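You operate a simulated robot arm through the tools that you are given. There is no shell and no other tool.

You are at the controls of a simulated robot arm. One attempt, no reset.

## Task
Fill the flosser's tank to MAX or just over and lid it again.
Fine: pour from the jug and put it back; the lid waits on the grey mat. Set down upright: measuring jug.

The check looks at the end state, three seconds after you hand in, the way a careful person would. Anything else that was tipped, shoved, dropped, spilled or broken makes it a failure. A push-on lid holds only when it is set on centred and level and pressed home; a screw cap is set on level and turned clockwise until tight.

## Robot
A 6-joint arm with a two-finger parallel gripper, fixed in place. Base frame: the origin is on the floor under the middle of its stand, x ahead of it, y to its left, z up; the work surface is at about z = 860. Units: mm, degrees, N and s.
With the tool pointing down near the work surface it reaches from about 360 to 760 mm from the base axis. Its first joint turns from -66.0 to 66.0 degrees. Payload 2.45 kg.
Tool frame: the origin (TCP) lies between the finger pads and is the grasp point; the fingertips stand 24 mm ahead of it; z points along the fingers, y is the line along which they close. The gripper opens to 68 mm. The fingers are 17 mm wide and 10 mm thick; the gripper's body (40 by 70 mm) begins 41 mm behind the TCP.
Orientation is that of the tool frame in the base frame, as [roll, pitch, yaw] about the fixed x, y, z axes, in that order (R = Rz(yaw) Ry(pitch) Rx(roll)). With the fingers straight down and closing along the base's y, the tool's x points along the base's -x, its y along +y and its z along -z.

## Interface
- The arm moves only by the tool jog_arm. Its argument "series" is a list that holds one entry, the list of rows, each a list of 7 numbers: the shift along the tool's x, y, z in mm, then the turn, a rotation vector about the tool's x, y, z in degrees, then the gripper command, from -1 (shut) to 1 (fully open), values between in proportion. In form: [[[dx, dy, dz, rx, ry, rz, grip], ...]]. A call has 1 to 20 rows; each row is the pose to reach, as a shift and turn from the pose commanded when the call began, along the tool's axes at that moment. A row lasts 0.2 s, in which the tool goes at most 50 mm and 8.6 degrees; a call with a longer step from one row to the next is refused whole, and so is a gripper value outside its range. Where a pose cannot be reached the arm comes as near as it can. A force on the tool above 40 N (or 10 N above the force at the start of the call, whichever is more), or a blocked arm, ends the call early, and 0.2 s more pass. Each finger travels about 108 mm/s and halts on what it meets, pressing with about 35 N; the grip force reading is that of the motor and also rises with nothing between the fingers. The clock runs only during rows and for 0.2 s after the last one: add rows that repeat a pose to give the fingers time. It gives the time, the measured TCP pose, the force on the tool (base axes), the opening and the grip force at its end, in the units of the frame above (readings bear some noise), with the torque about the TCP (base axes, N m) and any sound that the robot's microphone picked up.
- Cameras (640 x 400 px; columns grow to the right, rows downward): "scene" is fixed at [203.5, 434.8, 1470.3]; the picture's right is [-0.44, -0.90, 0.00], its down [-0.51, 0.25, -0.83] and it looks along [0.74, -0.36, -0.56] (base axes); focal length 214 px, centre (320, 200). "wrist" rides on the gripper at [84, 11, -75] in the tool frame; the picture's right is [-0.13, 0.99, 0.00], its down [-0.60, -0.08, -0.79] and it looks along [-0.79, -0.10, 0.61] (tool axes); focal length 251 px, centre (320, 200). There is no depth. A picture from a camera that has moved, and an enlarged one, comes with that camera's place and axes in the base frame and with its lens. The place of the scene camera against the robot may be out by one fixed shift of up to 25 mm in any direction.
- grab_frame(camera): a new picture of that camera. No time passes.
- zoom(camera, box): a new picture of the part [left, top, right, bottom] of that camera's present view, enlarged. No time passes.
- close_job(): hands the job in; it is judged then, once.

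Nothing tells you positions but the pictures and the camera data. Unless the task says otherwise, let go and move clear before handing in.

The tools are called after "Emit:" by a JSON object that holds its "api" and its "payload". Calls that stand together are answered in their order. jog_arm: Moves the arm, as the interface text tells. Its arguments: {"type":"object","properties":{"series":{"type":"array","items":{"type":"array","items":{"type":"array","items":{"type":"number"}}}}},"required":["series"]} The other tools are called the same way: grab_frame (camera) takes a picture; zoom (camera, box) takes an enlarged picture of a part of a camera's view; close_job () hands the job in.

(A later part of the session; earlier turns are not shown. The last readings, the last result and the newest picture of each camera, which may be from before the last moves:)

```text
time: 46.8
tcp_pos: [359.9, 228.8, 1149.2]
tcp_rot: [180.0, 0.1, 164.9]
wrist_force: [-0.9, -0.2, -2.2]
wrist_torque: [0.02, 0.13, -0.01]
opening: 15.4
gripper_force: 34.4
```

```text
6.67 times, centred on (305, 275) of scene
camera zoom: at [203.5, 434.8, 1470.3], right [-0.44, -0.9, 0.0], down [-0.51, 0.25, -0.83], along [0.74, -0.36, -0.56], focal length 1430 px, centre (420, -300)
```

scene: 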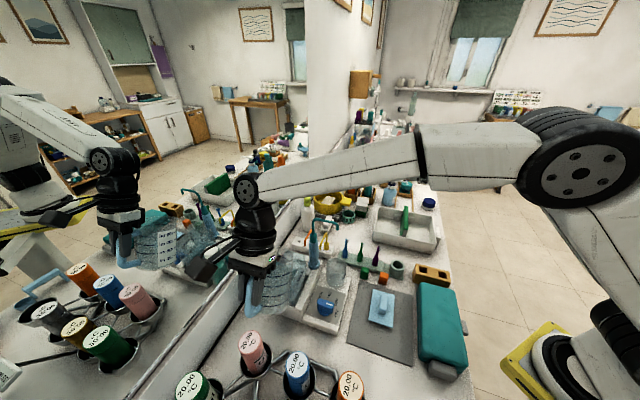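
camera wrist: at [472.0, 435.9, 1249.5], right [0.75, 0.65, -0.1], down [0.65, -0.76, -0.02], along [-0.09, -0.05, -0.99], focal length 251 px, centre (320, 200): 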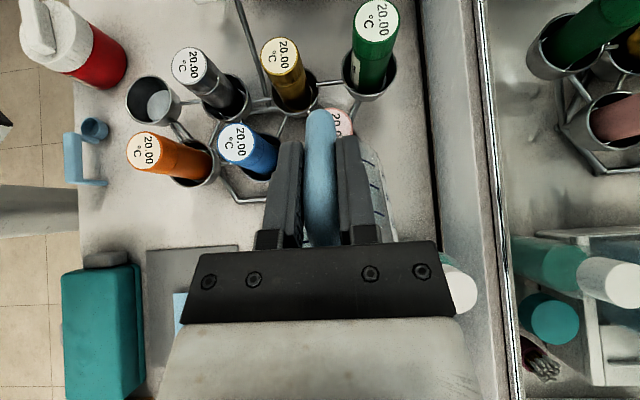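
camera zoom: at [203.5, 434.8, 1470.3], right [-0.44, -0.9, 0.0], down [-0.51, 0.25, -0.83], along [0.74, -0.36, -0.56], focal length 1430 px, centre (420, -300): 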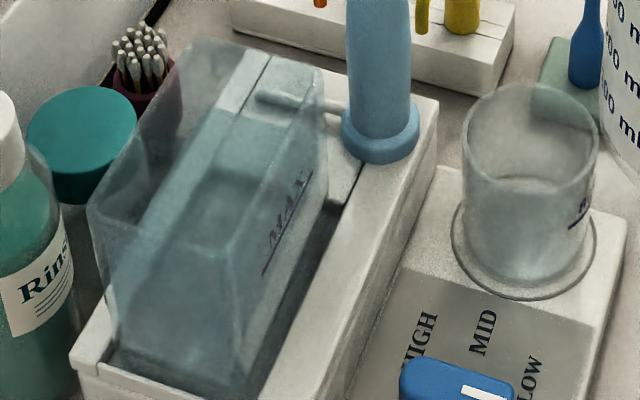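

Emit:
{"api": "zoom", "payload": {"camera": "scene", "box": [285, 248, 325, 273]}}

Emit:
{"api": "zoom", "payload": {"camera": "scene", "box": [280, 260, 320, 300]}}

Emit:
{"api": "zoom", "payload": {"camera": "wrist", "box": [430, 130, 480, 180]}}

Emit:
{"api": "zoom", "payload": {"camera": "wrist", "box": [460, 80, 540, 150]}}

```text
16.00 times, centred on (305, 260) of scene
camera zoom: at [203.5, 434.8, 1470.3], right [-0.44, -0.9, 0.0], down [-0.51, 0.25, -0.83], along [0.74, -0.36, -0.56], focal length 3432 px, centre (560, -768)
```

zoom: 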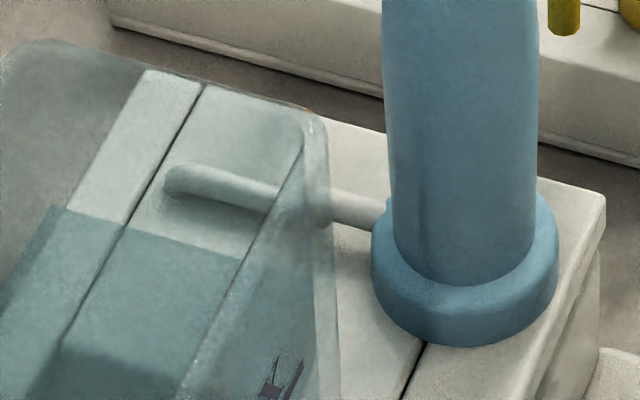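

```text
10.00 times, centred on (300, 280) of scene
camera zoom: at [203.5, 434.8, 1470.3], right [-0.44, -0.9, 0.0], down [-0.51, 0.25, -0.83], along [0.74, -0.36, -0.56], focal length 2145 px, centre (520, -600)
```

zoom: 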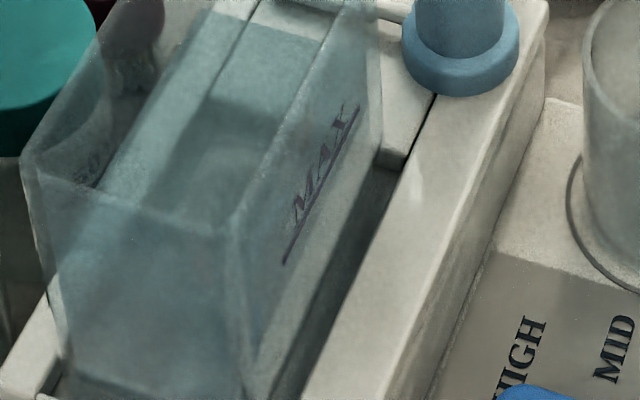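

```text
8.00 times, centred on (455, 155) of wrist
camera zoom: at [281.8, 260.9, 1224.8], right [0.38, 0.92, 0.0], down [0.56, -0.23, 0.79], along [0.73, -0.3, -0.61], focal length 2012 px, centre (-760, 560)
```

zoom: 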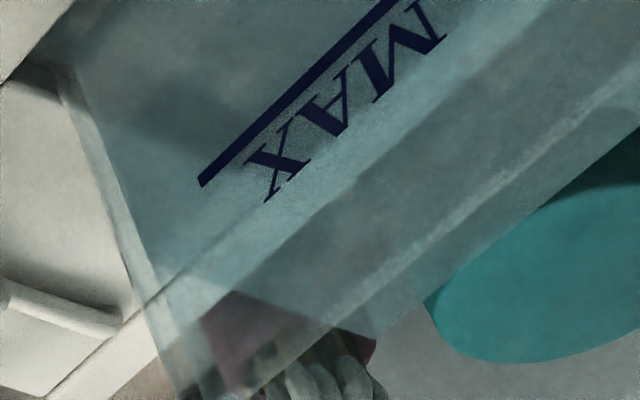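

```text
5.71 times, centred on (500, 115) of wrist
camera zoom: at [281.8, 260.9, 1224.8], right [0.38, 0.92, 0.0], down [0.56, -0.23, 0.79], along [0.73, -0.3, -0.61], focal length 1437 px, centre (-709, 686)
```

zoom: 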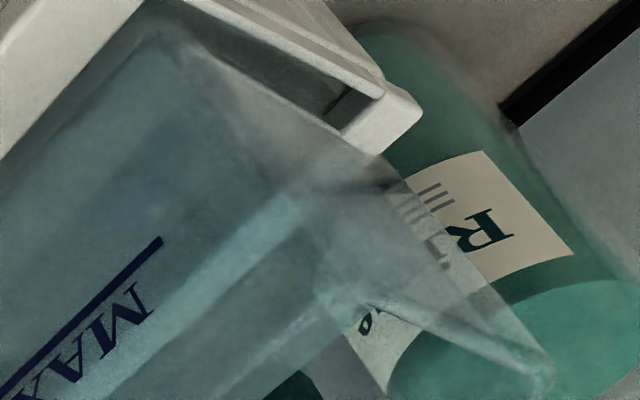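

The waterline now reads within about 1 mm of the MAX line. I want to end slightly over it, so I'll check that the jug hasn't shifted in the grip and read its remaining level before topping up.

Emit:
{"api": "grab_frame", "payload": {"camera": "scene"}}

Emit:
{"api": "zoom", "payload": {"camera": "scene", "box": [335, 215, 425, 285]}}

Emit:
{"api": "grab_frame", "payload": {"camera": "wrist"}}

Emit:
{"api": "zoom", "payload": {"camera": "wrist", "box": [240, 80, 420, 250]}}

```text
taken
```

scene: 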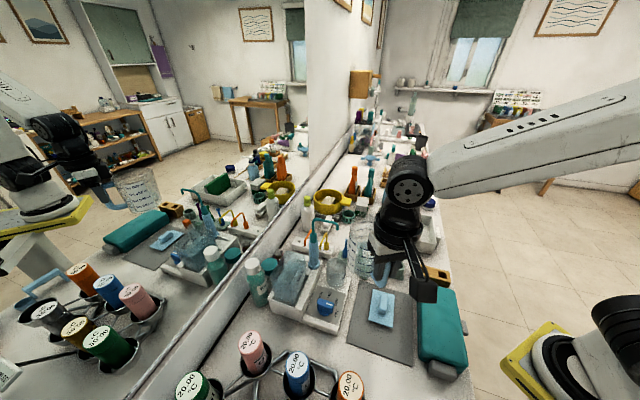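

```text
5.71 times, centred on (380, 250) of scene
camera zoom: at [203.5, 434.8, 1470.3], right [-0.44, -0.9, 0.0], down [-0.51, 0.25, -0.83], along [0.74, -0.36, -0.56], focal length 1226 px, centre (-23, -86)
```

zoom: 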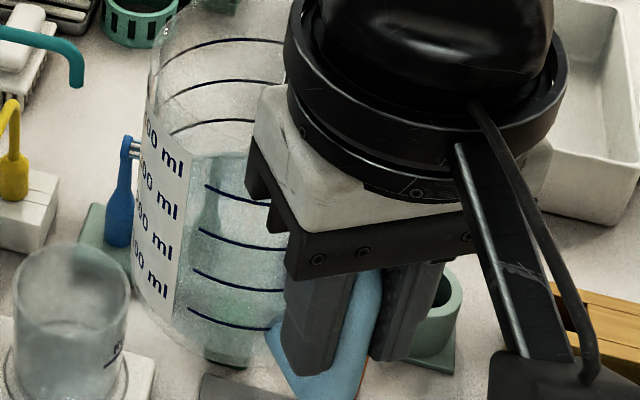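

```text
taken
camera wrist: at [281.8, 260.9, 1224.8], right [0.38, 0.92, 0.0], down [0.56, -0.23, 0.79], along [0.73, -0.3, -0.61], focal length 251 px, centre (320, 200)
```

wrist: 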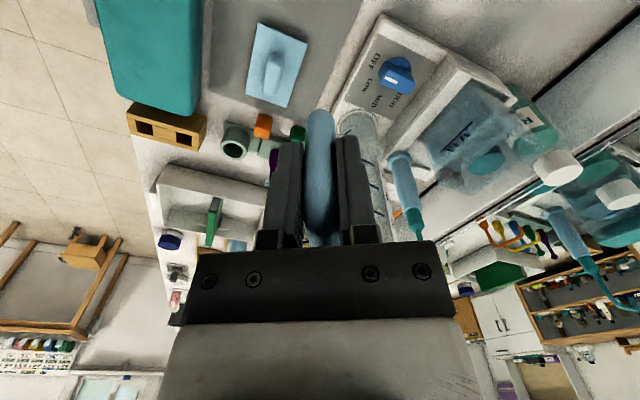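

```text
2.35 times, centred on (330, 165) of wrist
camera zoom: at [281.8, 260.9, 1224.8], right [0.38, 0.92, 0.0], down [0.56, -0.23, 0.79], along [0.73, -0.3, -0.61], focal length 592 px, centre (296, 282)
```

zoom: 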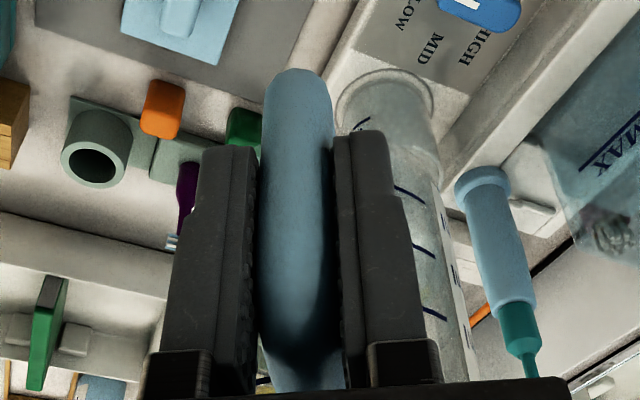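

Emit:
{"api": "zoom", "payload": {"camera": "scene", "box": [278, 272, 314, 302]}}

Emit:
{"api": "zoom", "payload": {"camera": "scene", "box": [292, 258, 316, 288]}}

Emit:
{"api": "zoom", "payload": {"camera": "wrist", "box": [480, 90, 530, 150]}}

```text
13.33 times, centred on (296, 287) of scene
camera zoom: at [203.5, 434.8, 1470.3], right [-0.44, -0.9, 0.0], down [-0.51, 0.25, -0.83], along [0.74, -0.36, -0.56], focal length 2860 px, centre (640, -960)
```

zoom: 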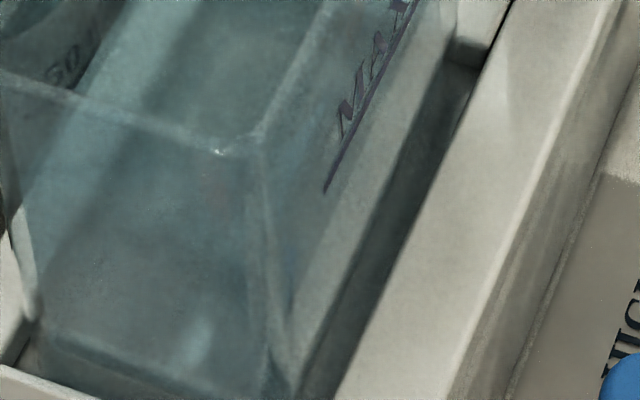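

```text
13.33 times, centred on (304, 273) of scene
camera zoom: at [203.5, 434.8, 1470.3], right [-0.44, -0.9, 0.0], down [-0.51, 0.25, -0.83], along [0.74, -0.36, -0.56], focal length 2860 px, centre (533, -773)
```

zoom: 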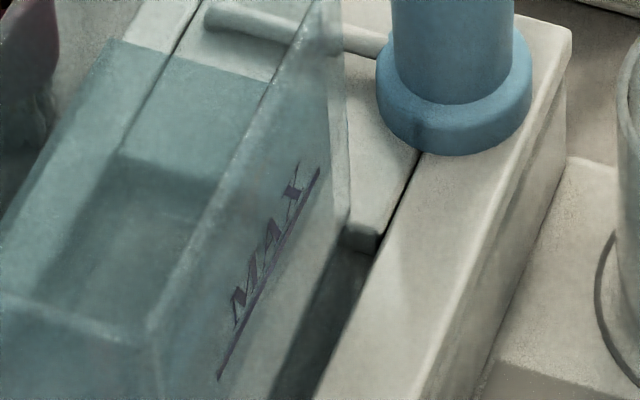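

```text
6.67 times, centred on (505, 120) of wrist
camera zoom: at [281.8, 260.9, 1224.8], right [0.38, 0.92, 0.0], down [0.56, -0.23, 0.79], along [0.73, -0.3, -0.61], focal length 1676 px, centre (-913, 733)
```

zoom: 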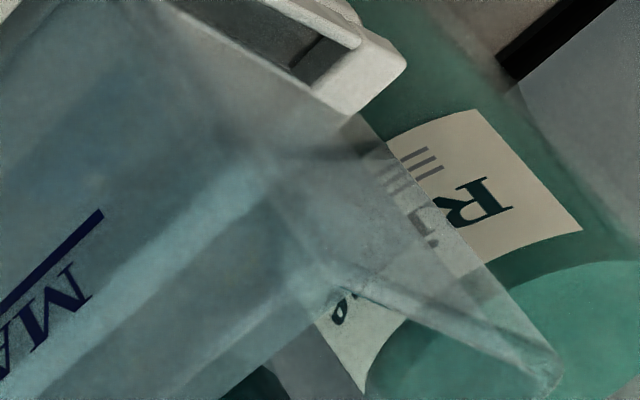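

Emit:
{"api": "zoom", "payload": {"camera": "wrist", "box": [440, 100, 540, 200]}}

Emit:
{"api": "zoom", "payload": {"camera": "wrist", "box": [470, 120, 510, 150]}}

Emit:
{"api": "zoom", "payload": {"camera": "wrist", "box": [440, 145, 480, 175]}}

```text
4.00 times, centred on (490, 150) of wrist
camera zoom: at [281.8, 260.9, 1224.8], right [0.38, 0.92, 0.0], down [0.56, -0.23, 0.79], along [0.73, -0.3, -0.61], focal length 1006 px, centre (-360, 400)
```

zoom: 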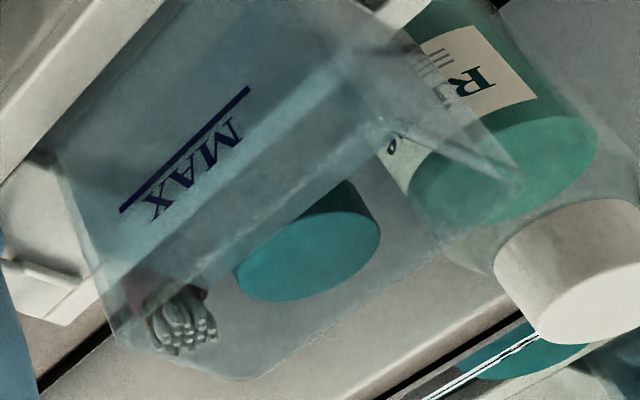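

```text
13.33 times, centred on (490, 135) of wrist
camera zoom: at [281.8, 260.9, 1224.8], right [0.38, 0.92, 0.0], down [0.56, -0.23, 0.79], along [0.73, -0.3, -0.61], focal length 3352 px, centre (-1947, 1067)
```

zoom: 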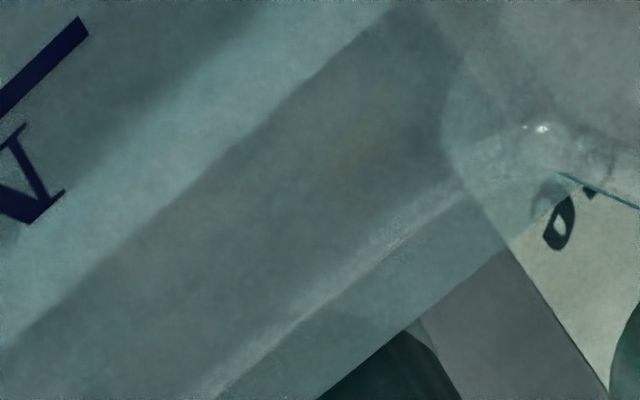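

```text
13.33 times, centred on (460, 160) of wrist
camera zoom: at [281.8, 260.9, 1224.8], right [0.38, 0.92, 0.0], down [0.56, -0.23, 0.79], along [0.73, -0.3, -0.61], focal length 3352 px, centre (-1547, 733)
```

zoom: 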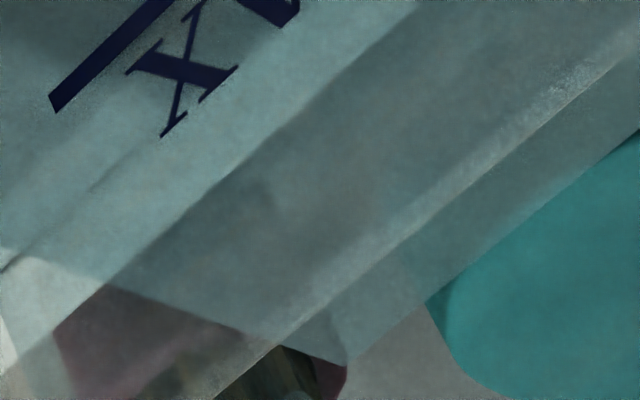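

Triangulating from both cameras puts the water surface and the MAX line within about 1 mm of each other. I'll add a small top-up to land just over it, so I'm carrying the jug back above the tank the same way as before.

Emit:
{"api": "jog_arm", "payload": {"series": [[[-1, 9, 0, 0, 0, 1.5, -1], [-3, 30, 1, 0, 0, 4, -1], [-5, 54, 2, 0, 0, 7, -1], [-7.5, 80, 3, 0, 0, 10, -1], [-10, 106, 4, 0, 0, 13.5, -1], [-12.5, 132, 5, 0, 0, 17, -1], [-15, 158, 6, 0, 0, 20.5, -1], [-17.5, 184, 7, 0, 0, 24, -1], [-19.5, 208, 8, 0, 0, 27, -1], [-21, 226, 9, 0, 0, 29, -1], [-21.8, 234, 9, 0, 0, 29.8, -1], [-21.8, 235.3, 9, 0, 0, 29.8, -1]]]}}

```text
time: 49.4
tcp_pos: [443.0, 450.2, 1141.0]
tcp_rot: [-180.0, 0.0, 135.0]
wrist_force: [-1.3, -0.2, -3.0]
wrist_torque: [0.09, 0.13, -0.01]
opening: 15.0
gripper_force: 34.7
```

The jug is at the same pose as before. I'll tilt to 48°, below the previous onset of flow, along the same lip path.

Emit:
{"api": "jog_arm", "payload": {"series": [[[1.3, 0, -1.5, 0, 2, 0, -1], [2.55, 0, -2.9, 0, 4, 0, -1], [4.5, 0, -3.9, 0, 8, 0, -1], [5.8, 0, -5.1, 0, 12, 0, -1], [6.4, 0, -4.3, 0, 16, 0, -1], [6.4, 0, 2.4, 0, 20, 0, -1], [5.8, 0, 13.2, 0, 24, 0, -1], [4.5, 0, 16.05, 0, 28, 0, -1], [2.58, 0, 17, 0, 32, 0, -1], [0.04, 0, 17.1, 0, 36, 0, -1], [-3.13, 0, 15.4, 0, 40, 0, -1], [-6.88, 0, 13.0, 0, 44, 0, -1], [-11.2, 0, 8.8, 0, 48, 0, -1], [-11.2, 0, 8.8, 0, 48, 0, -1]]]}}

Emit:
{"api": "zoom", "payload": {"camera": "scene", "box": [285, 248, 325, 273]}}

Emit:
{"api": "zoom", "payload": {"camera": "scene", "box": [240, 210, 350, 310]}}

```text
time: 52.4
tcp_pos: [451.5, 443.2, 1132.2]
tcp_rot: [-180.0, -48.1, 135.0]
wrist_force: [-0.3, 0.3, -2.1]
wrist_torque: [0.03, 0.05, 0.04]
opening: 15.1
gripper_force: 34.5
```

```text
16.00 times, centred on (305, 260) of scene
camera zoom: at [203.5, 434.8, 1470.3], right [-0.44, -0.9, 0.0], down [-0.51, 0.25, -0.83], along [0.74, -0.36, -0.56], focal length 3432 px, centre (560, -768)
```

zoom: 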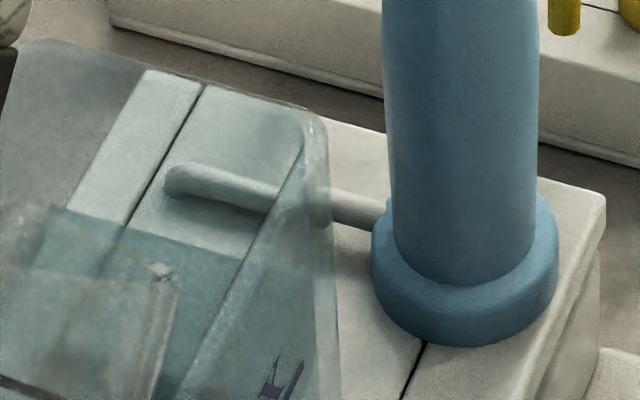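

```text
4.00 times, centred on (295, 260) of scene
camera zoom: at [203.5, 434.8, 1470.3], right [-0.44, -0.9, 0.0], down [-0.51, 0.25, -0.83], along [0.74, -0.36, -0.56], focal length 858 px, centre (420, -40)
```

zoom: 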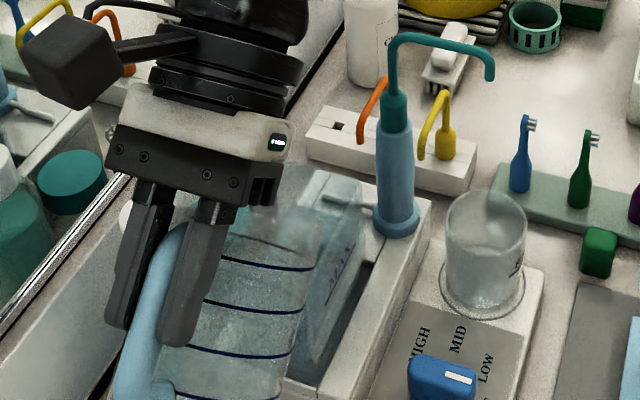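

The level is unchanged and the surface corner is still visible, which gives me a precise reference. I'll creep to 52° and check.

Emit:
{"api": "jog_arm", "payload": {"series": [[[-0.06, 0, -1.5, 0, 1, 0, -1], [-0.12, 0, -3.12, 0, 2, 0, -1], [-0.25, 0, -4.7, 0, 3, 0, -1], [-0.42, 0, -6.22, 0, 4, 0, -1]]]}}

Emit:
{"api": "zoom", "payload": {"camera": "scene", "box": [285, 248, 325, 273]}}

```text
time: 53.4
tcp_pos: [454.5, 439.2, 1135.9]
tcp_rot: [-179.8, -52.0, 135.0]
wrist_force: [0.1, -0.6, -1.9]
wrist_torque: [-0.02, 0.0, -0.01]
opening: 15.3
gripper_force: 34.7
```

```text
16.00 times, centred on (305, 260) of scene
camera zoom: at [203.5, 434.8, 1470.3], right [-0.44, -0.9, 0.0], down [-0.51, 0.25, -0.83], along [0.74, -0.36, -0.56], focal length 3432 px, centre (560, -768)
```

zoom: 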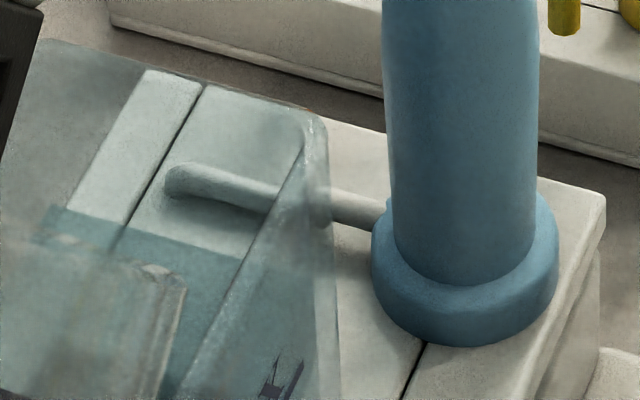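

No flow at 52°. I'll step to 54° and look.

Emit:
{"api": "jog_arm", "payload": {"series": [[[-0.13, 0, -1.55, 0, 1, 0, -1], [-0.28, 0, -3.2, 0, 2, 0, -1]]]}}

Emit:
{"api": "zoom", "payload": {"camera": "scene", "box": [285, 248, 325, 273]}}

```text
time: 54.0
tcp_pos: [455.0, 437.9, 1137.1]
tcp_rot: [179.9, -54.0, 135.1]
wrist_force: [0.4, -0.2, -1.2]
wrist_torque: [0.01, 0.05, 0.01]
opening: 15.4
gripper_force: 34.5
```

```text
16.00 times, centred on (305, 260) of scene
camera zoom: at [203.5, 434.8, 1470.3], right [-0.44, -0.9, 0.0], down [-0.51, 0.25, -0.83], along [0.74, -0.36, -0.56], focal length 3432 px, centre (560, -768)
```

zoom: 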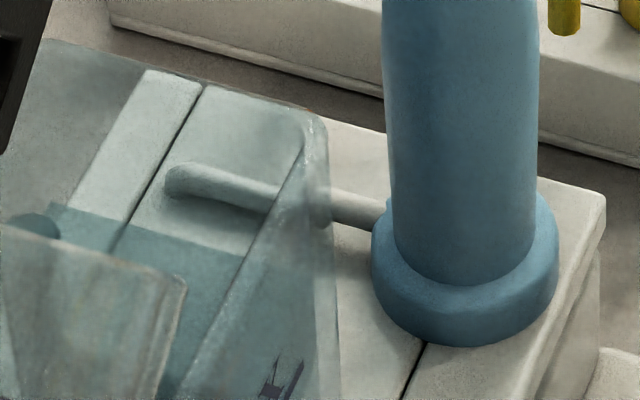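

A stream has started at the spout. I'm tilting back immediately so this stays a short top-up.

Emit:
{"api": "jog_arm", "payload": {"series": [[[-0.47, 0, 12.46, 0, -8, 0, -1], [-0.64, 0, 19.87, 0, -14, 0, -1]]]}}

Emit:
{"api": "zoom", "payload": {"camera": "scene", "box": [285, 248, 325, 273]}}

Emit:
{"api": "zoom", "payload": {"camera": "scene", "box": [292, 258, 316, 288]}}

```text
time: 54.6
tcp_pos: [444.2, 448.0, 1125.3]
tcp_rot: [-179.8, -40.0, 135.1]
wrist_force: [0.4, 0.2, -2.9]
wrist_torque: [0.03, 0.02, -0.01]
opening: 15.4
gripper_force: 34.7
```

```text
16.00 times, centred on (305, 260) of scene
camera zoom: at [203.6, 434.8, 1470.3], right [-0.44, -0.9, 0.0], down [-0.51, 0.25, -0.83], along [0.74, -0.36, -0.56], focal length 3432 px, centre (560, -768)
```

zoom: 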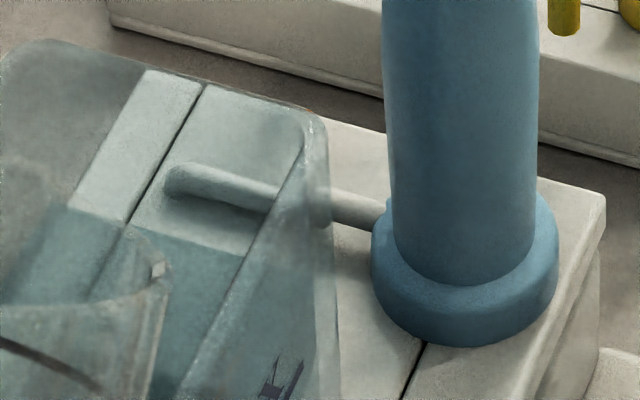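

```text
13.33 times, centred on (304, 273) of scene
camera zoom: at [203.6, 434.8, 1470.3], right [-0.44, -0.9, 0.0], down [-0.51, 0.25, -0.83], along [0.74, -0.36, -0.56], focal length 2860 px, centre (533, -773)
```

zoom: 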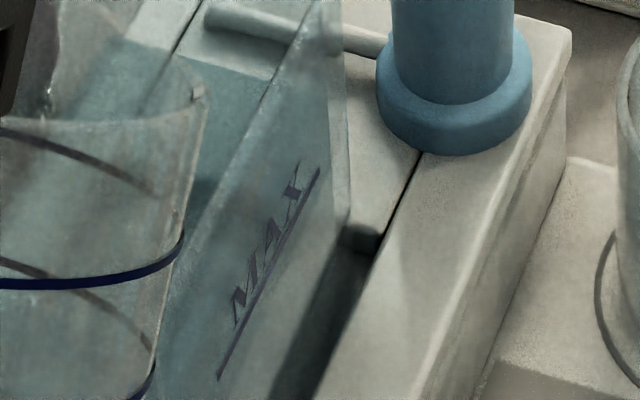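

Emit:
{"api": "zoom", "payload": {"camera": "scene", "box": [292, 256, 308, 268]}}

Emit:
{"api": "zoom", "payload": {"camera": "scene", "box": [240, 210, 350, 310]}}

```text
16.00 times, centred on (300, 262) of scene
camera zoom: at [203.6, 434.8, 1470.3], right [-0.44, -0.9, 0.0], down [-0.51, 0.25, -0.83], along [0.74, -0.36, -0.56], focal length 3432 px, centre (640, -792)
```

zoom: 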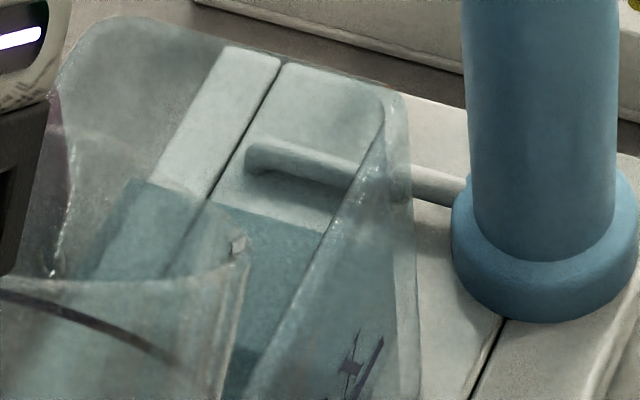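

```text
4.00 times, centred on (295, 260) of scene
camera zoom: at [203.6, 434.8, 1470.3], right [-0.44, -0.9, 0.0], down [-0.51, 0.25, -0.83], along [0.74, -0.36, -0.56], focal length 858 px, centre (420, -40)
```

zoom: 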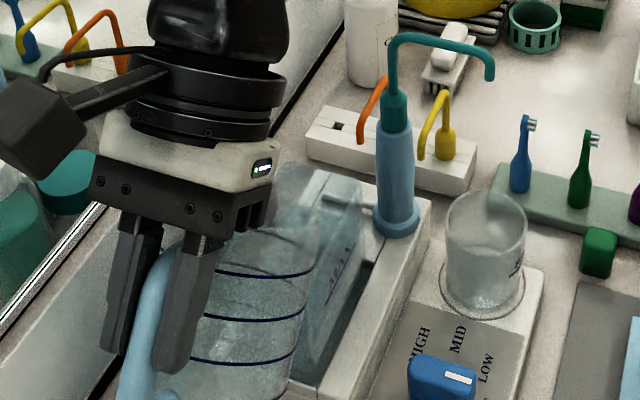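

The level rose only a fraction of a millimetre (about 2 ml). I'll do a slightly longer measured pulse, up to 54°, a brief hold, then back to 40° in one motion.

Emit:
{"api": "jog_arm", "payload": {"series": [[[-1.33, 0, -4.25, 0, 4, 0, -1], [-1.94, 0, -10.24, 0, 8, 0, -1], [-3.22, 0, -16.34, 0, 12, 0, -1], [-4.16, 0, -19.42, 0, 14, 0, -1], [-4.16, 0, -19.42, 0, 14, 0, -1], [-4.16, 0, -19.42, 0, 14, 0, -1], [-1.6, 0, -7.22, 0, 6, 0, -1], [0, 0, 0, 0, 0, 0, -1]]]}}

Emit:
{"api": "zoom", "payload": {"camera": "scene", "box": [292, 256, 308, 268]}}

Emit:
{"api": "zoom", "payload": {"camera": "scene", "box": [292, 258, 316, 288]}}

```text
time: 56.4
tcp_pos: [445.4, 448.9, 1127.0]
tcp_rot: [-179.9, -39.9, 135.0]
wrist_force: [-0.3, 0.1, -1.9]
wrist_torque: [0.03, 0.06, 0.02]
opening: 15.1
gripper_force: 34.0
```

```text
16.00 times, centred on (300, 262) of scene
camera zoom: at [203.6, 434.8, 1470.3], right [-0.44, -0.9, 0.0], down [-0.51, 0.25, -0.83], along [0.74, -0.36, -0.56], focal length 3432 px, centre (640, -792)
```

zoom: 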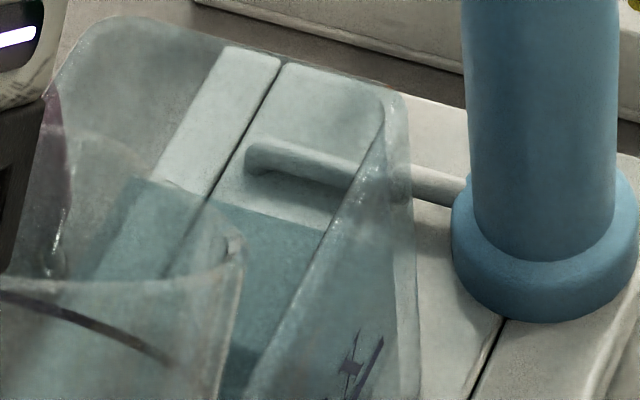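

```text
13.33 times, centred on (304, 273) of scene
camera zoom: at [203.6, 434.8, 1470.3], right [-0.44, -0.9, 0.0], down [-0.51, 0.25, -0.83], along [0.74, -0.36, -0.56], focal length 2860 px, centre (533, -773)
```

zoom: 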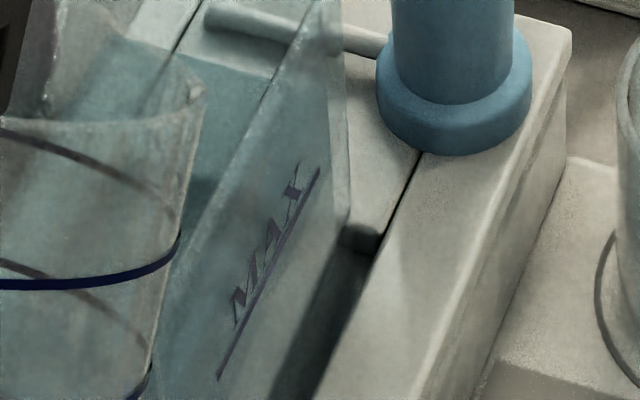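

That pulse raised the level about 0.5 mm, so it is now about at or just over MAX. I'll do one more similar pulse, peaking at 55°.

Emit:
{"api": "jog_arm", "payload": {"series": [[[-1.33, 0, -4.25, 0, 4, 0, -1], [-1.94, 0, -10.24, 0, 8, 0, -1], [-3.22, 0, -16.34, 0, 12, 0, -1], [-4.69, 0, -20.97, 0, 15, 0, -1], [-4.69, 0, -20.97, 0, 15, 0, -1], [-4.69, 0, -20.97, 0, 15, 0, -1], [-1.77, 0, -8.73, 0, 7, 0, -1], [0, 0, 0, 0, 0, 0, -1]]]}}

Emit:
{"api": "zoom", "payload": {"camera": "scene", "box": [292, 256, 308, 268]}}

Emit:
{"api": "zoom", "payload": {"camera": "scene", "box": [292, 258, 316, 288]}}

```text
time: 58.2
tcp_pos: [445.8, 448.8, 1124.7]
tcp_rot: [180.0, -39.9, 135.1]
wrist_force: [-0.2, -1.1, -1.3]
wrist_torque: [0.04, 0.03, 0.0]
opening: 15.3
gripper_force: 34.8
```

```text
16.00 times, centred on (300, 262) of scene
camera zoom: at [203.6, 434.8, 1470.3], right [-0.44, -0.9, 0.0], down [-0.51, 0.25, -0.83], along [0.74, -0.36, -0.56], focal length 3432 px, centre (640, -792)
```

zoom: 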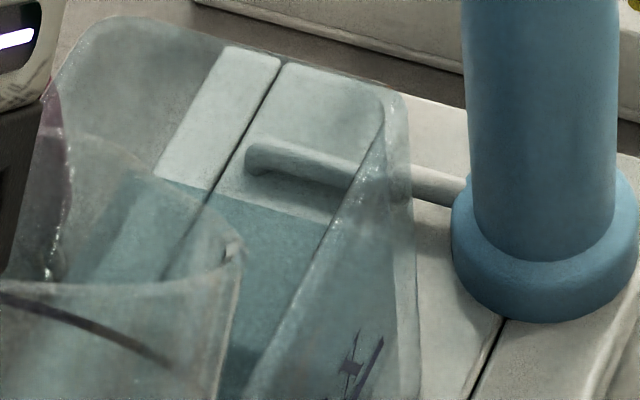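

```text
13.33 times, centred on (304, 273) of scene
camera zoom: at [203.6, 434.8, 1470.3], right [-0.44, -0.9, 0.0], down [-0.51, 0.25, -0.83], along [0.74, -0.36, -0.56], focal length 2860 px, centre (533, -773)
```

zoom: 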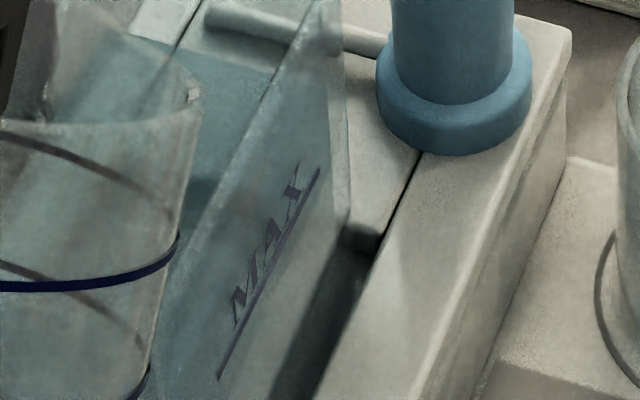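

Emit:
{"api": "zoom", "payload": {"camera": "scene", "box": [290, 256, 304, 264]}}

Emit:
{"api": "zoom", "payload": {"camera": "scene", "box": [285, 248, 325, 273]}}

```text
16.00 times, centred on (297, 260) of scene
camera zoom: at [203.6, 434.8, 1470.3], right [-0.44, -0.9, 0.0], down [-0.51, 0.25, -0.83], along [0.74, -0.36, -0.56], focal length 3432 px, centre (688, -760)
```

zoom: 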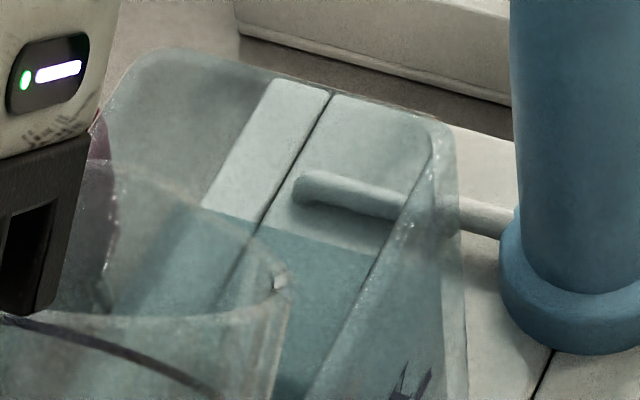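

```text
16.00 times, centred on (305, 260) of scene
camera zoom: at [203.6, 434.8, 1470.3], right [-0.44, -0.9, 0.0], down [-0.51, 0.25, -0.83], along [0.74, -0.36, -0.56], focal length 3432 px, centre (560, -768)
```

zoom: 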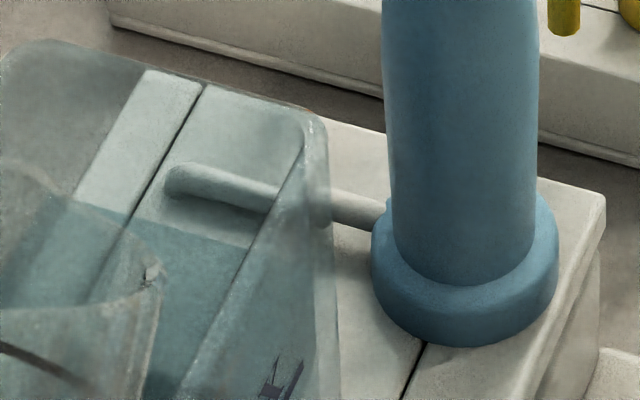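

The level is now about 1.5 mm above my baseline reading, slightly over MAX. I'll add one more identical small pulse for margin.

Emit:
{"api": "jog_arm", "payload": {"series": [[[-1.33, 0, -4.25, 0, 4, 0, -1], [-1.94, 0, -10.24, 0, 8, 0, -1], [-3.22, 0, -16.34, 0, 12, 0, -1], [-4.69, 0, -20.97, 0, 15, 0, -1], [-4.69, 0, -20.97, 0, 15, 0, -1], [-4.69, 0, -20.97, 0, 15, 0, -1], [-1.77, 0, -8.73, 0, 7, 0, -1], [0, 0, 0, 0, 0, 0, -1]]]}}

Emit:
{"api": "zoom", "payload": {"camera": "scene", "box": [285, 248, 325, 273]}}

```text
time: 60.0
tcp_pos: [445.7, 448.5, 1124.9]
tcp_rot: [-179.9, -39.9, 135.0]
wrist_force: [-1.0, 0.3, -2.1]
wrist_torque: [0.03, 0.02, -0.01]
opening: 15.2
gripper_force: 34.9
```

```text
16.00 times, centred on (305, 260) of scene
camera zoom: at [203.6, 434.8, 1470.3], right [-0.44, -0.9, 0.0], down [-0.51, 0.25, -0.83], along [0.74, -0.36, -0.56], focal length 3432 px, centre (560, -768)
```

zoom: 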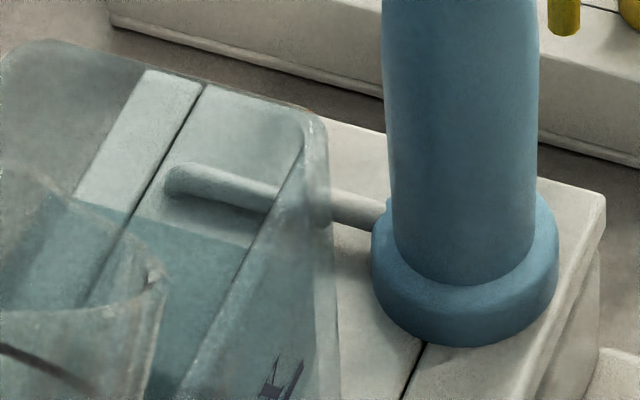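

Emit:
{"api": "jog_arm", "payload": {"series": [[[-1.33, 0, -4.25, 0, 4, 0, -1], [-1.94, 0, -10.24, 0, 8, 0, -1], [-3.22, 0, -16.34, 0, 12, 0, -1], [-5.18, 0, -22.49, 0, 16, 0, -1], [-5.18, 0, -22.49, 0, 16, 0, -1], [-1.94, 0, -10.24, 0, 8, 0, -1], [0, 0, 0, 0, 0, 0, -1]]]}}

Emit:
{"api": "zoom", "payload": {"camera": "scene", "box": [285, 248, 325, 273]}}

```text
time: 61.6
tcp_pos: [446.0, 447.2, 1125.3]
tcp_rot: [180.0, -40.0, 135.0]
wrist_force: [0.0, -0.1, -1.6]
wrist_torque: [0.04, 0.03, 0.01]
opening: 15.0
gripper_force: 34.7
```

```text
16.00 times, centred on (305, 260) of scene
camera zoom: at [203.6, 434.8, 1470.3], right [-0.44, -0.9, 0.0], down [-0.51, 0.25, -0.83], along [0.74, -0.36, -0.56], focal length 3432 px, centre (560, -768)
```

zoom: 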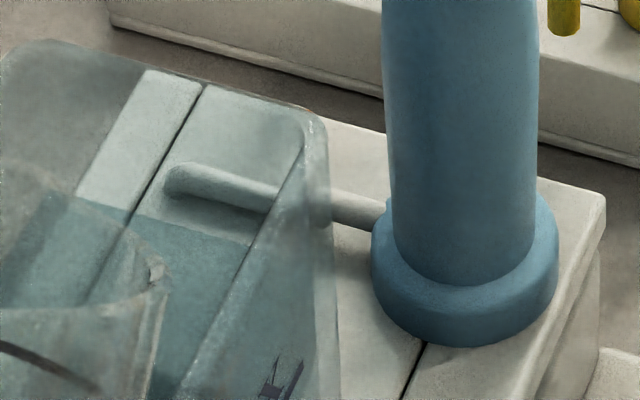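

The waterline is now about 2 mm above my MAX baseline, which is just over. I'll bring the jug upright along the same path.

Emit:
{"api": "jog_arm", "payload": {"series": [[[1.34, 0, 3.34, 0, -4, 0, -1], [3.35, 0, 4.9, 0, -8, 0, -1], [5.43, 0, 5.4, 0, -12, 0, -1], [8.25, 0, 4.06, 0, -16, 0, -1], [15.67, 0, -3.82, 0, -20, 0, -1], [19.98, 0, -8.95, 0, -24, 0, -1], [20.02, 0, -9.96, 0, -28, 0, -1], [18.25, 0, -9.88, 0, -32, 0, -1], [16.11, 0, -10.37, 0, -36, 0, -1], [12.3, 0, -9.78, 0, -40, 0, -1], [12.3, 0, -9.78, 0, -40, 0, -1]]]}}

Emit:
{"api": "jog_arm", "payload": {"series": [[[-3, -7, -1, 0, 0, -1, -1], [-12, -27, -2, 0, 0, -4, -1], [-23, -50, -3, 0, 0, -7, -1], [-35, -76, -4, 0, 0, -10.5, -1], [-47, -102, -5, 0, 0, -14, -1], [-59, -128, -6, 0, 0, -18, -1], [-70, -154, -7, 0, 0, -21.5, -1], [-81, -178, -8, 0, 0, -25, -1], [-91, -200, -9, 0, 0, -28, -1], [-97, -212, -9, 0, 0, -29.5, -1], [-98.1, -215, -9, 0, 0, -29.8, -1], [-98.1, -215, -9, 0, 0, -29.8, -1]]]}}

Emit:
{"api": "zoom", "payload": {"camera": "scene", "box": [285, 248, 325, 273]}}

Emit:
{"api": "zoom", "payload": {"camera": "wrist", "box": [440, 145, 480, 175]}}

Emit:
{"api": "grab_frame", "payload": {"camera": "scene"}}

```text
time: 64.0
tcp_pos: [443.4, 450.0, 1141.6]
tcp_rot: [-180.0, 0.1, 135.2]
wrist_force: [-0.5, 0.1, -1.3]
wrist_torque: [0.08, 0.1, 0.03]
opening: 15.1
gripper_force: 34.7
```

```text
time: 66.6
tcp_pos: [360.6, 228.7, 1149.0]
tcp_rot: [-180.0, 0.0, 164.9]
wrist_force: [0.5, -0.2, -1.4]
wrist_torque: [0.05, 0.12, -0.01]
opening: 15.1
gripper_force: 35.2
```

```text
16.00 times, centred on (305, 260) of scene
camera zoom: at [203.5, 434.8, 1470.3], right [-0.44, -0.9, 0.0], down [-0.51, 0.25, -0.83], along [0.74, -0.36, -0.56], focal length 3432 px, centre (560, -768)
```

zoom: 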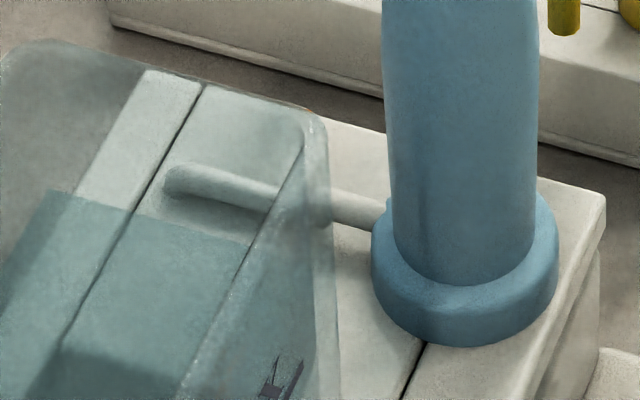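

```text
13.33 times, centred on (460, 160) of wrist
camera zoom: at [281.9, 260.7, 1224.5], right [0.38, 0.92, 0.0], down [0.56, -0.23, 0.79], along [0.73, -0.3, -0.61], focal length 3352 px, centre (-1547, 733)
```

zoom: 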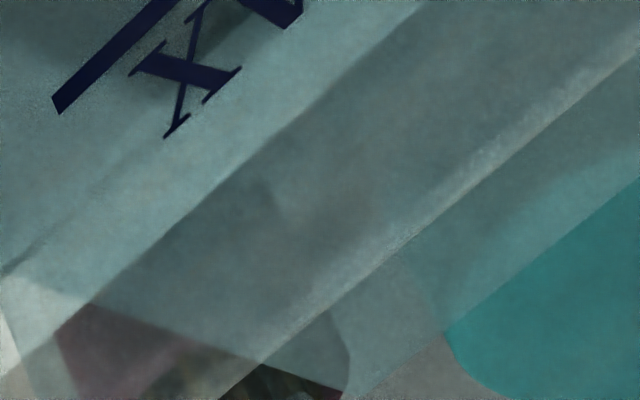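

```text
taken
```

scene: 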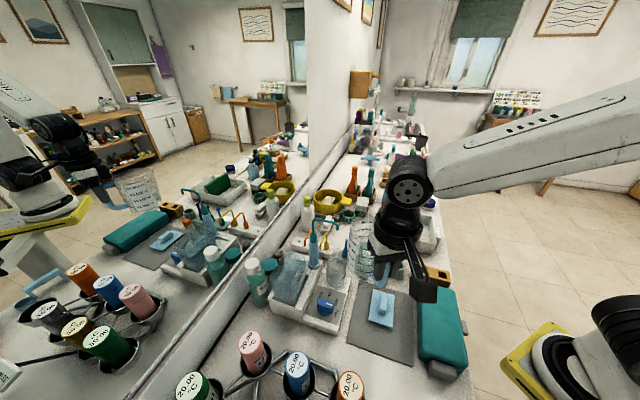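

Both cameras now put the surface about 2–3 mm over the MAX line, so the filling is done. I'll return the jug along the same route, first around the robot side.

Emit:
{"api": "jog_arm", "payload": {"series": [[[-5, -8, 1, 0, 0, -1, -1], [-16, -25, 4, 0, 0, -3.5, -1], [-27, -42, 8, 0, 0, -6, -1], [-38, -58, 12, 0, 0, -9, -1], [-52, -80, 17, 0, 0, -13, -1], [-68, -103, 22, 0, 0, -18, -1], [-90, -112, 26, 0, 0, -22, -1], [-113, -120, 30, 0, 0, -27, -1], [-136, -128, 34, 0, 0, -31, -1], [-158, -136, 37, 0, 0, -35.5, -1], [-176, -142, 39, 0, 0, -39, -1], [-184, -144.5, 39, 0, 0, -40, -1], [-184, -144.5, 39, 0, 0, -40, -1]]]}}

```text
time: 69.4
tcp_pos: [500.2, 41.7, 1110.3]
tcp_rot: [-179.9, -0.1, -155.0]
wrist_force: [0.2, -0.4, -1.0]
wrist_torque: [-0.03, 0.14, -0.01]
opening: 14.9
gripper_force: 34.2
```

The jug is back over open counter. I'll carry it to above its original spot, restoring the original yaw.

Emit:
{"api": "jog_arm", "payload": {"series": [[[-6, -5, 0, 0, 0, -2, -1], [-20, -17, 1, 0, 0, -7, -1], [-40, -33, 2, 0, 0, -15, -1], [-62, -51, 4, 0, 0, -23, -1], [-84, -70, 5, 0, 0, -31, -1], [-106, -88, 6, 0, 0, -39.5, -1], [-127, -105, 8, 0, 0, -48, -1], [-146, -121, 9, 0, 0, -56, -1], [-160, -133, 10, 0, 0, -61.5, -1], [-166.9, -138.9, 10, 0, 0, -64, -1], [-166.9, -138.9, 10, 0, 0, -64, -1]]]}}

Emit:
{"api": "grab_frame", "payload": {"camera": "wrist"}}

Emit:
{"api": "zoom", "payload": {"camera": "scene", "box": [325, 165, 425, 235]}}

```text
time: 71.8
tcp_pos: [710.6, -13.9, 1101.8]
tcp_rot: [-179.9, -0.1, -91.1]
wrist_force: [-0.7, 0.8, -2.2]
wrist_torque: [-0.12, 0.0, -0.01]
opening: 15.1
gripper_force: 34.2
```

```text
taken
camera wrist: at [697.7, -99.2, 1176.0], right [-0.99, 0.15, 0.0], down [0.09, 0.6, 0.79], along [0.12, 0.78, -0.61], focal length 251 px, centre (320, 200)
```

wrist: 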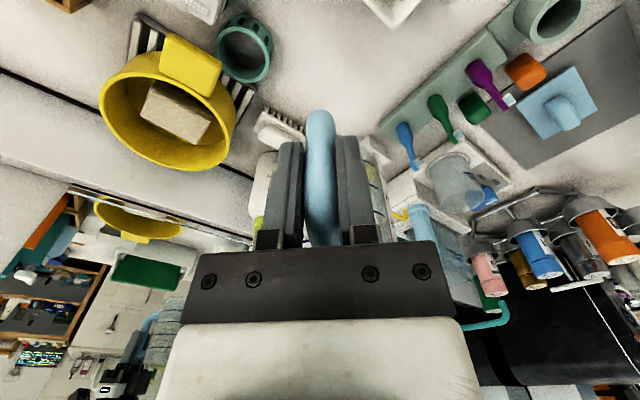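

```text
5.71 times, centred on (375, 200) of scene
camera zoom: at [203.6, 434.8, 1470.3], right [-0.44, -0.9, 0.0], down [-0.51, 0.25, -0.83], along [0.74, -0.36, -0.56], focal length 1226 px, centre (6, 200)
```

zoom: 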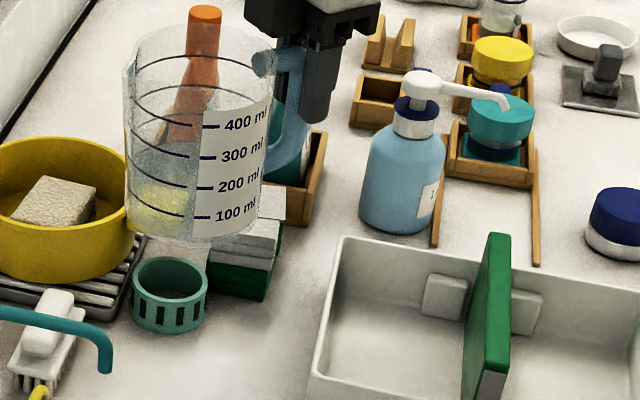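

The jug is upright over its original place. I'll lower it to just above the counter.

Emit:
{"api": "jog_arm", "payload": {"series": [[[0, 0, 6, 0, 0, 0, -1], [0, 0, 20, 0, 0, 0, -1], [0, 0, 40, 0, 0, 0, -1], [0, 0, 62, 0, 0, 0, -1], [0, 0, 84, 0, 0, 0, -1], [0, 0, 106, 0, 0, 0, -1], [0, 0, 126, 0, 0, 0, -1], [0, 0, 142, 0, 0, 0, -1], [0, 0, 150, 0, 0, 0, -1], [0, 0, 153, 0, 0, 0, -1], [0, 0, 153, 0, 0, 0, -1]]]}}

Emit:
{"api": "zoom", "payload": {"camera": "scene", "box": [325, 185, 405, 245]}}

Emit:
{"api": "zoom", "payload": {"camera": "wrist", "box": [232, 40, 408, 240]}}

```text
time: 74.2
tcp_pos: [710.0, -15.3, 948.5]
tcp_rot: [-180.0, 0.0, -91.1]
wrist_force: [-0.1, -0.6, -2.6]
wrist_torque: [-0.11, 0.0, 0.01]
opening: 15.1
gripper_force: 34.6
```

```text
6.67 times, centred on (365, 215) of scene
camera zoom: at [203.6, 434.8, 1470.3], right [-0.44, -0.9, 0.0], down [-0.51, 0.25, -0.83], along [0.74, -0.36, -0.56], focal length 1430 px, centre (20, 100)
```

zoom: 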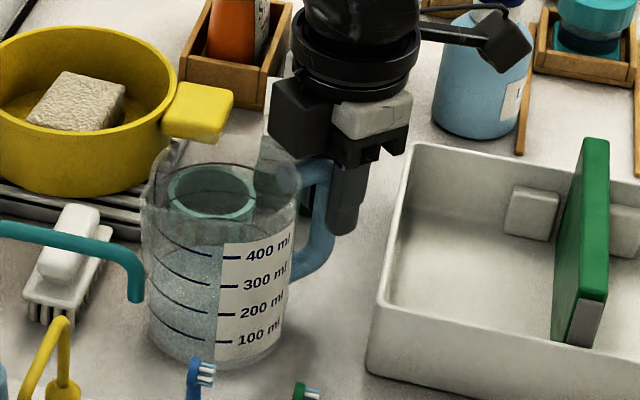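

```text
2.00 times, centred on (320, 140) of wrist
camera zoom: at [697.7, -98.9, 1022.5], right [-0.99, 0.15, 0.0], down [0.09, 0.6, 0.79], along [0.12, 0.78, -0.61], focal length 503 px, centre (320, 320)
```

zoom: 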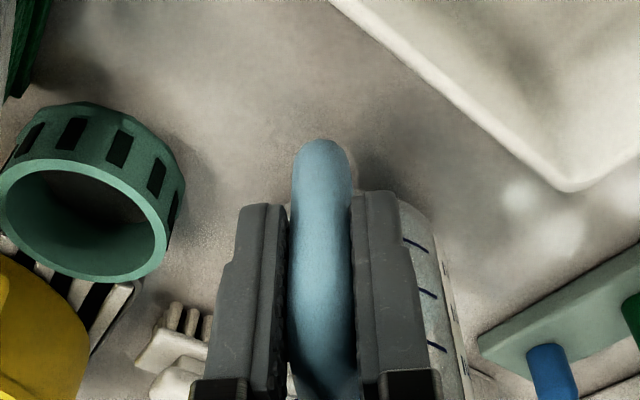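

About 10 mm to go. I'm lowering in small steps and watching for contact.

Emit:
{"api": "jog_arm", "payload": {"series": [[[0, 0, 2, 0, 0, 0, -1], [0, 0, 4, 0, 0, 0, -1], [0, 0, 6, 0, 0, 0, -1], [0, 0, 7.5, 0, 0, 0, -1], [0, 0, 7.5, 0, 0, 0, -1]]]}}

```text
time: 75.4
tcp_pos: [710.2, -14.5, 940.1]
tcp_rot: [-180.0, 0.0, -91.3]
wrist_force: [-1.1, 0.1, 1.0]
wrist_torque: [0.23, 0.02, 0.04]
opening: 14.8
gripper_force: 34.9
```

First contact is on the spout-side edge, as the torque flipped. I'll lower another 1.5 mm to seat the base flat.

Emit:
{"api": "jog_arm", "payload": {"series": [[[0, 0, 0.8, 0, 0, 0, -1], [0, 0, 1.6, 0, 0, 0, -1], [0, 0, 1.6, 0, 0, 0, -1]]]}}

Emit:
{"api": "zoom", "payload": {"camera": "scene", "box": [325, 185, 405, 245]}}

```text
time: 76.2
tcp_pos: [711.3, -14.8, 939.5]
tcp_rot: [-179.7, 0.0, -91.2]
wrist_force: [1.2, -1.8, 9.8]
wrist_torque: [1.0, 0.04, -0.05]
opening: 15.3
gripper_force: 34.5
```

```text
6.67 times, centred on (365, 215) of scene
camera zoom: at [203.3, 434.7, 1470.4], right [-0.44, -0.9, 0.0], down [-0.51, 0.25, -0.83], along [0.74, -0.36, -0.56], focal length 1430 px, centre (20, 100)
```

zoom: 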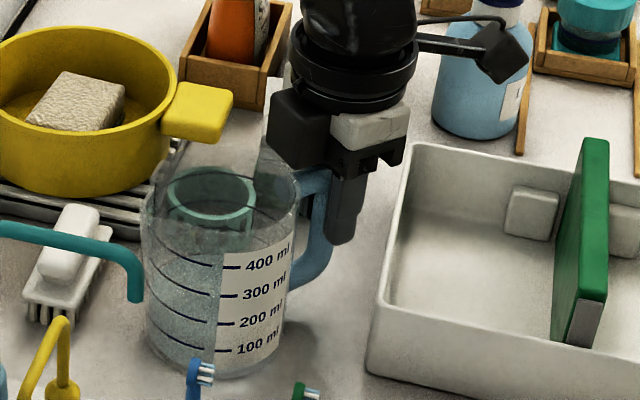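

The base is nearly flat on the counter. I'll ease off slightly, open the fingers partway (the tray is close), and check that the jug stands on its own.

Emit:
{"api": "jog_arm", "payload": {"series": [[[0, 0, 0.6, 0, 0, 0, -1], [0, 0, 0.6, 0, 0, 0, -0.4], [0, 0, 0.6, 0, 0, 0, 0.0], [0, 0, 0.6, 0, 0, 0, 0.2], [0, 0, 0.6, 0, 0, 0, 0.2]]]}}

Emit:
{"api": "zoom", "payload": {"camera": "scene", "box": [325, 185, 405, 245]}}

Emit:
{"api": "zoom", "payload": {"camera": "wrist", "box": [232, 40, 408, 240]}}

```text
time: 77.4
tcp_pos: [710.0, -15.1, 939.3]
tcp_rot: [-180.0, 0.0, -91.2]
wrist_force: [1.1, -0.5, 0.1]
wrist_torque: [0.0, 0.0, 0.0]
opening: 40.8
gripper_force: 0.0
```

```text
6.67 times, centred on (365, 215) of scene
camera zoom: at [203.5, 434.8, 1470.3], right [-0.44, -0.9, 0.0], down [-0.51, 0.25, -0.83], along [0.74, -0.36, -0.56], focal length 1430 px, centre (20, 100)
```

zoom: 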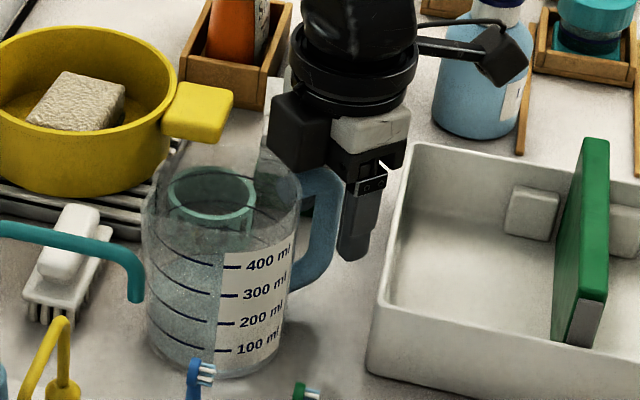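

```text
2.00 times, centred on (320, 140) of wrist
camera zoom: at [697.4, -99.1, 1013.0], right [-0.99, 0.15, 0.0], down [0.09, 0.6, 0.79], along [0.12, 0.78, -0.61], focal length 503 px, centre (320, 320)
```

zoom: 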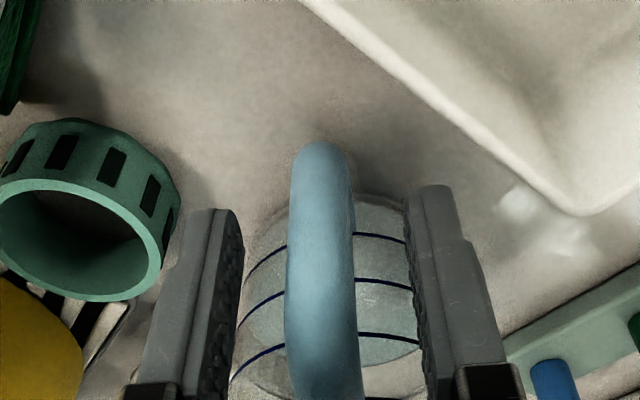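

The jug stands upright and free at its original spot. I'm rising straight up, clear of the handle.

Emit:
{"api": "jog_arm", "payload": {"series": [[[0, 0, -8, 0, 0, 0, 0.2], [0, 0, -24, 0, 0, 0, 0.2], [0, 0, -45, 0, 0, 0, 0.2], [0, 0, -75, 0, 0, 0, 0.2], [0, 0, -110, 0, 0, 0, 0.2], [0, 0, -145, 0, 0, 0, 0.2], [0, 0, -160, 0, 0, 0, 0.2]]]}}

Emit:
{"api": "zoom", "payload": {"camera": "scene", "box": [325, 185, 405, 245]}}

Emit:
{"api": "grab_frame", "payload": {"camera": "wrist"}}

```text
time: 79.0
tcp_pos: [709.9, -15.7, 1099.9]
tcp_rot: [180.0, 0.0, -91.1]
wrist_force: [0.1, -1.1, 0.3]
wrist_torque: [-0.02, -0.02, 0.01]
opening: 40.6
gripper_force: 0.0
```

```text
6.67 times, centred on (365, 215) of scene
camera zoom: at [203.5, 434.8, 1470.3], right [-0.44, -0.9, 0.0], down [-0.51, 0.25, -0.83], along [0.74, -0.36, -0.56], focal length 1430 px, centre (20, 100)
```

zoom: 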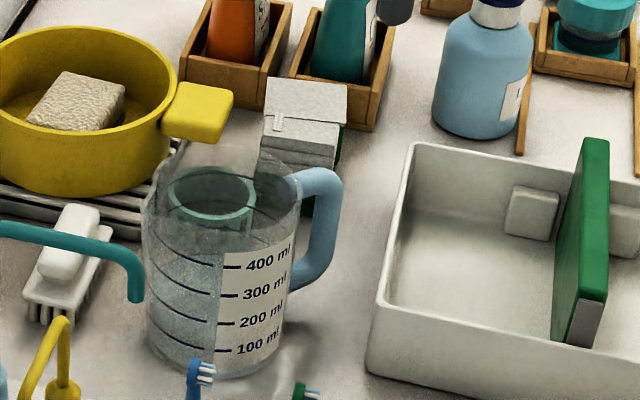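

```text
taken
camera wrist: at [696.8, -99.4, 1174.5], right [-0.99, 0.15, 0.0], down [0.09, 0.6, 0.79], along [0.12, 0.78, -0.61], focal length 251 px, centre (320, 200)
```

wrist: 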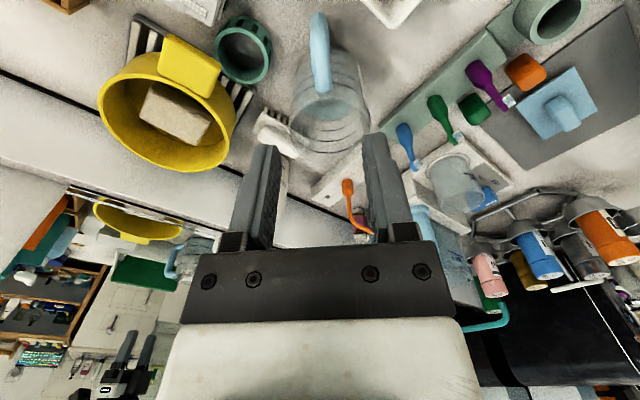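

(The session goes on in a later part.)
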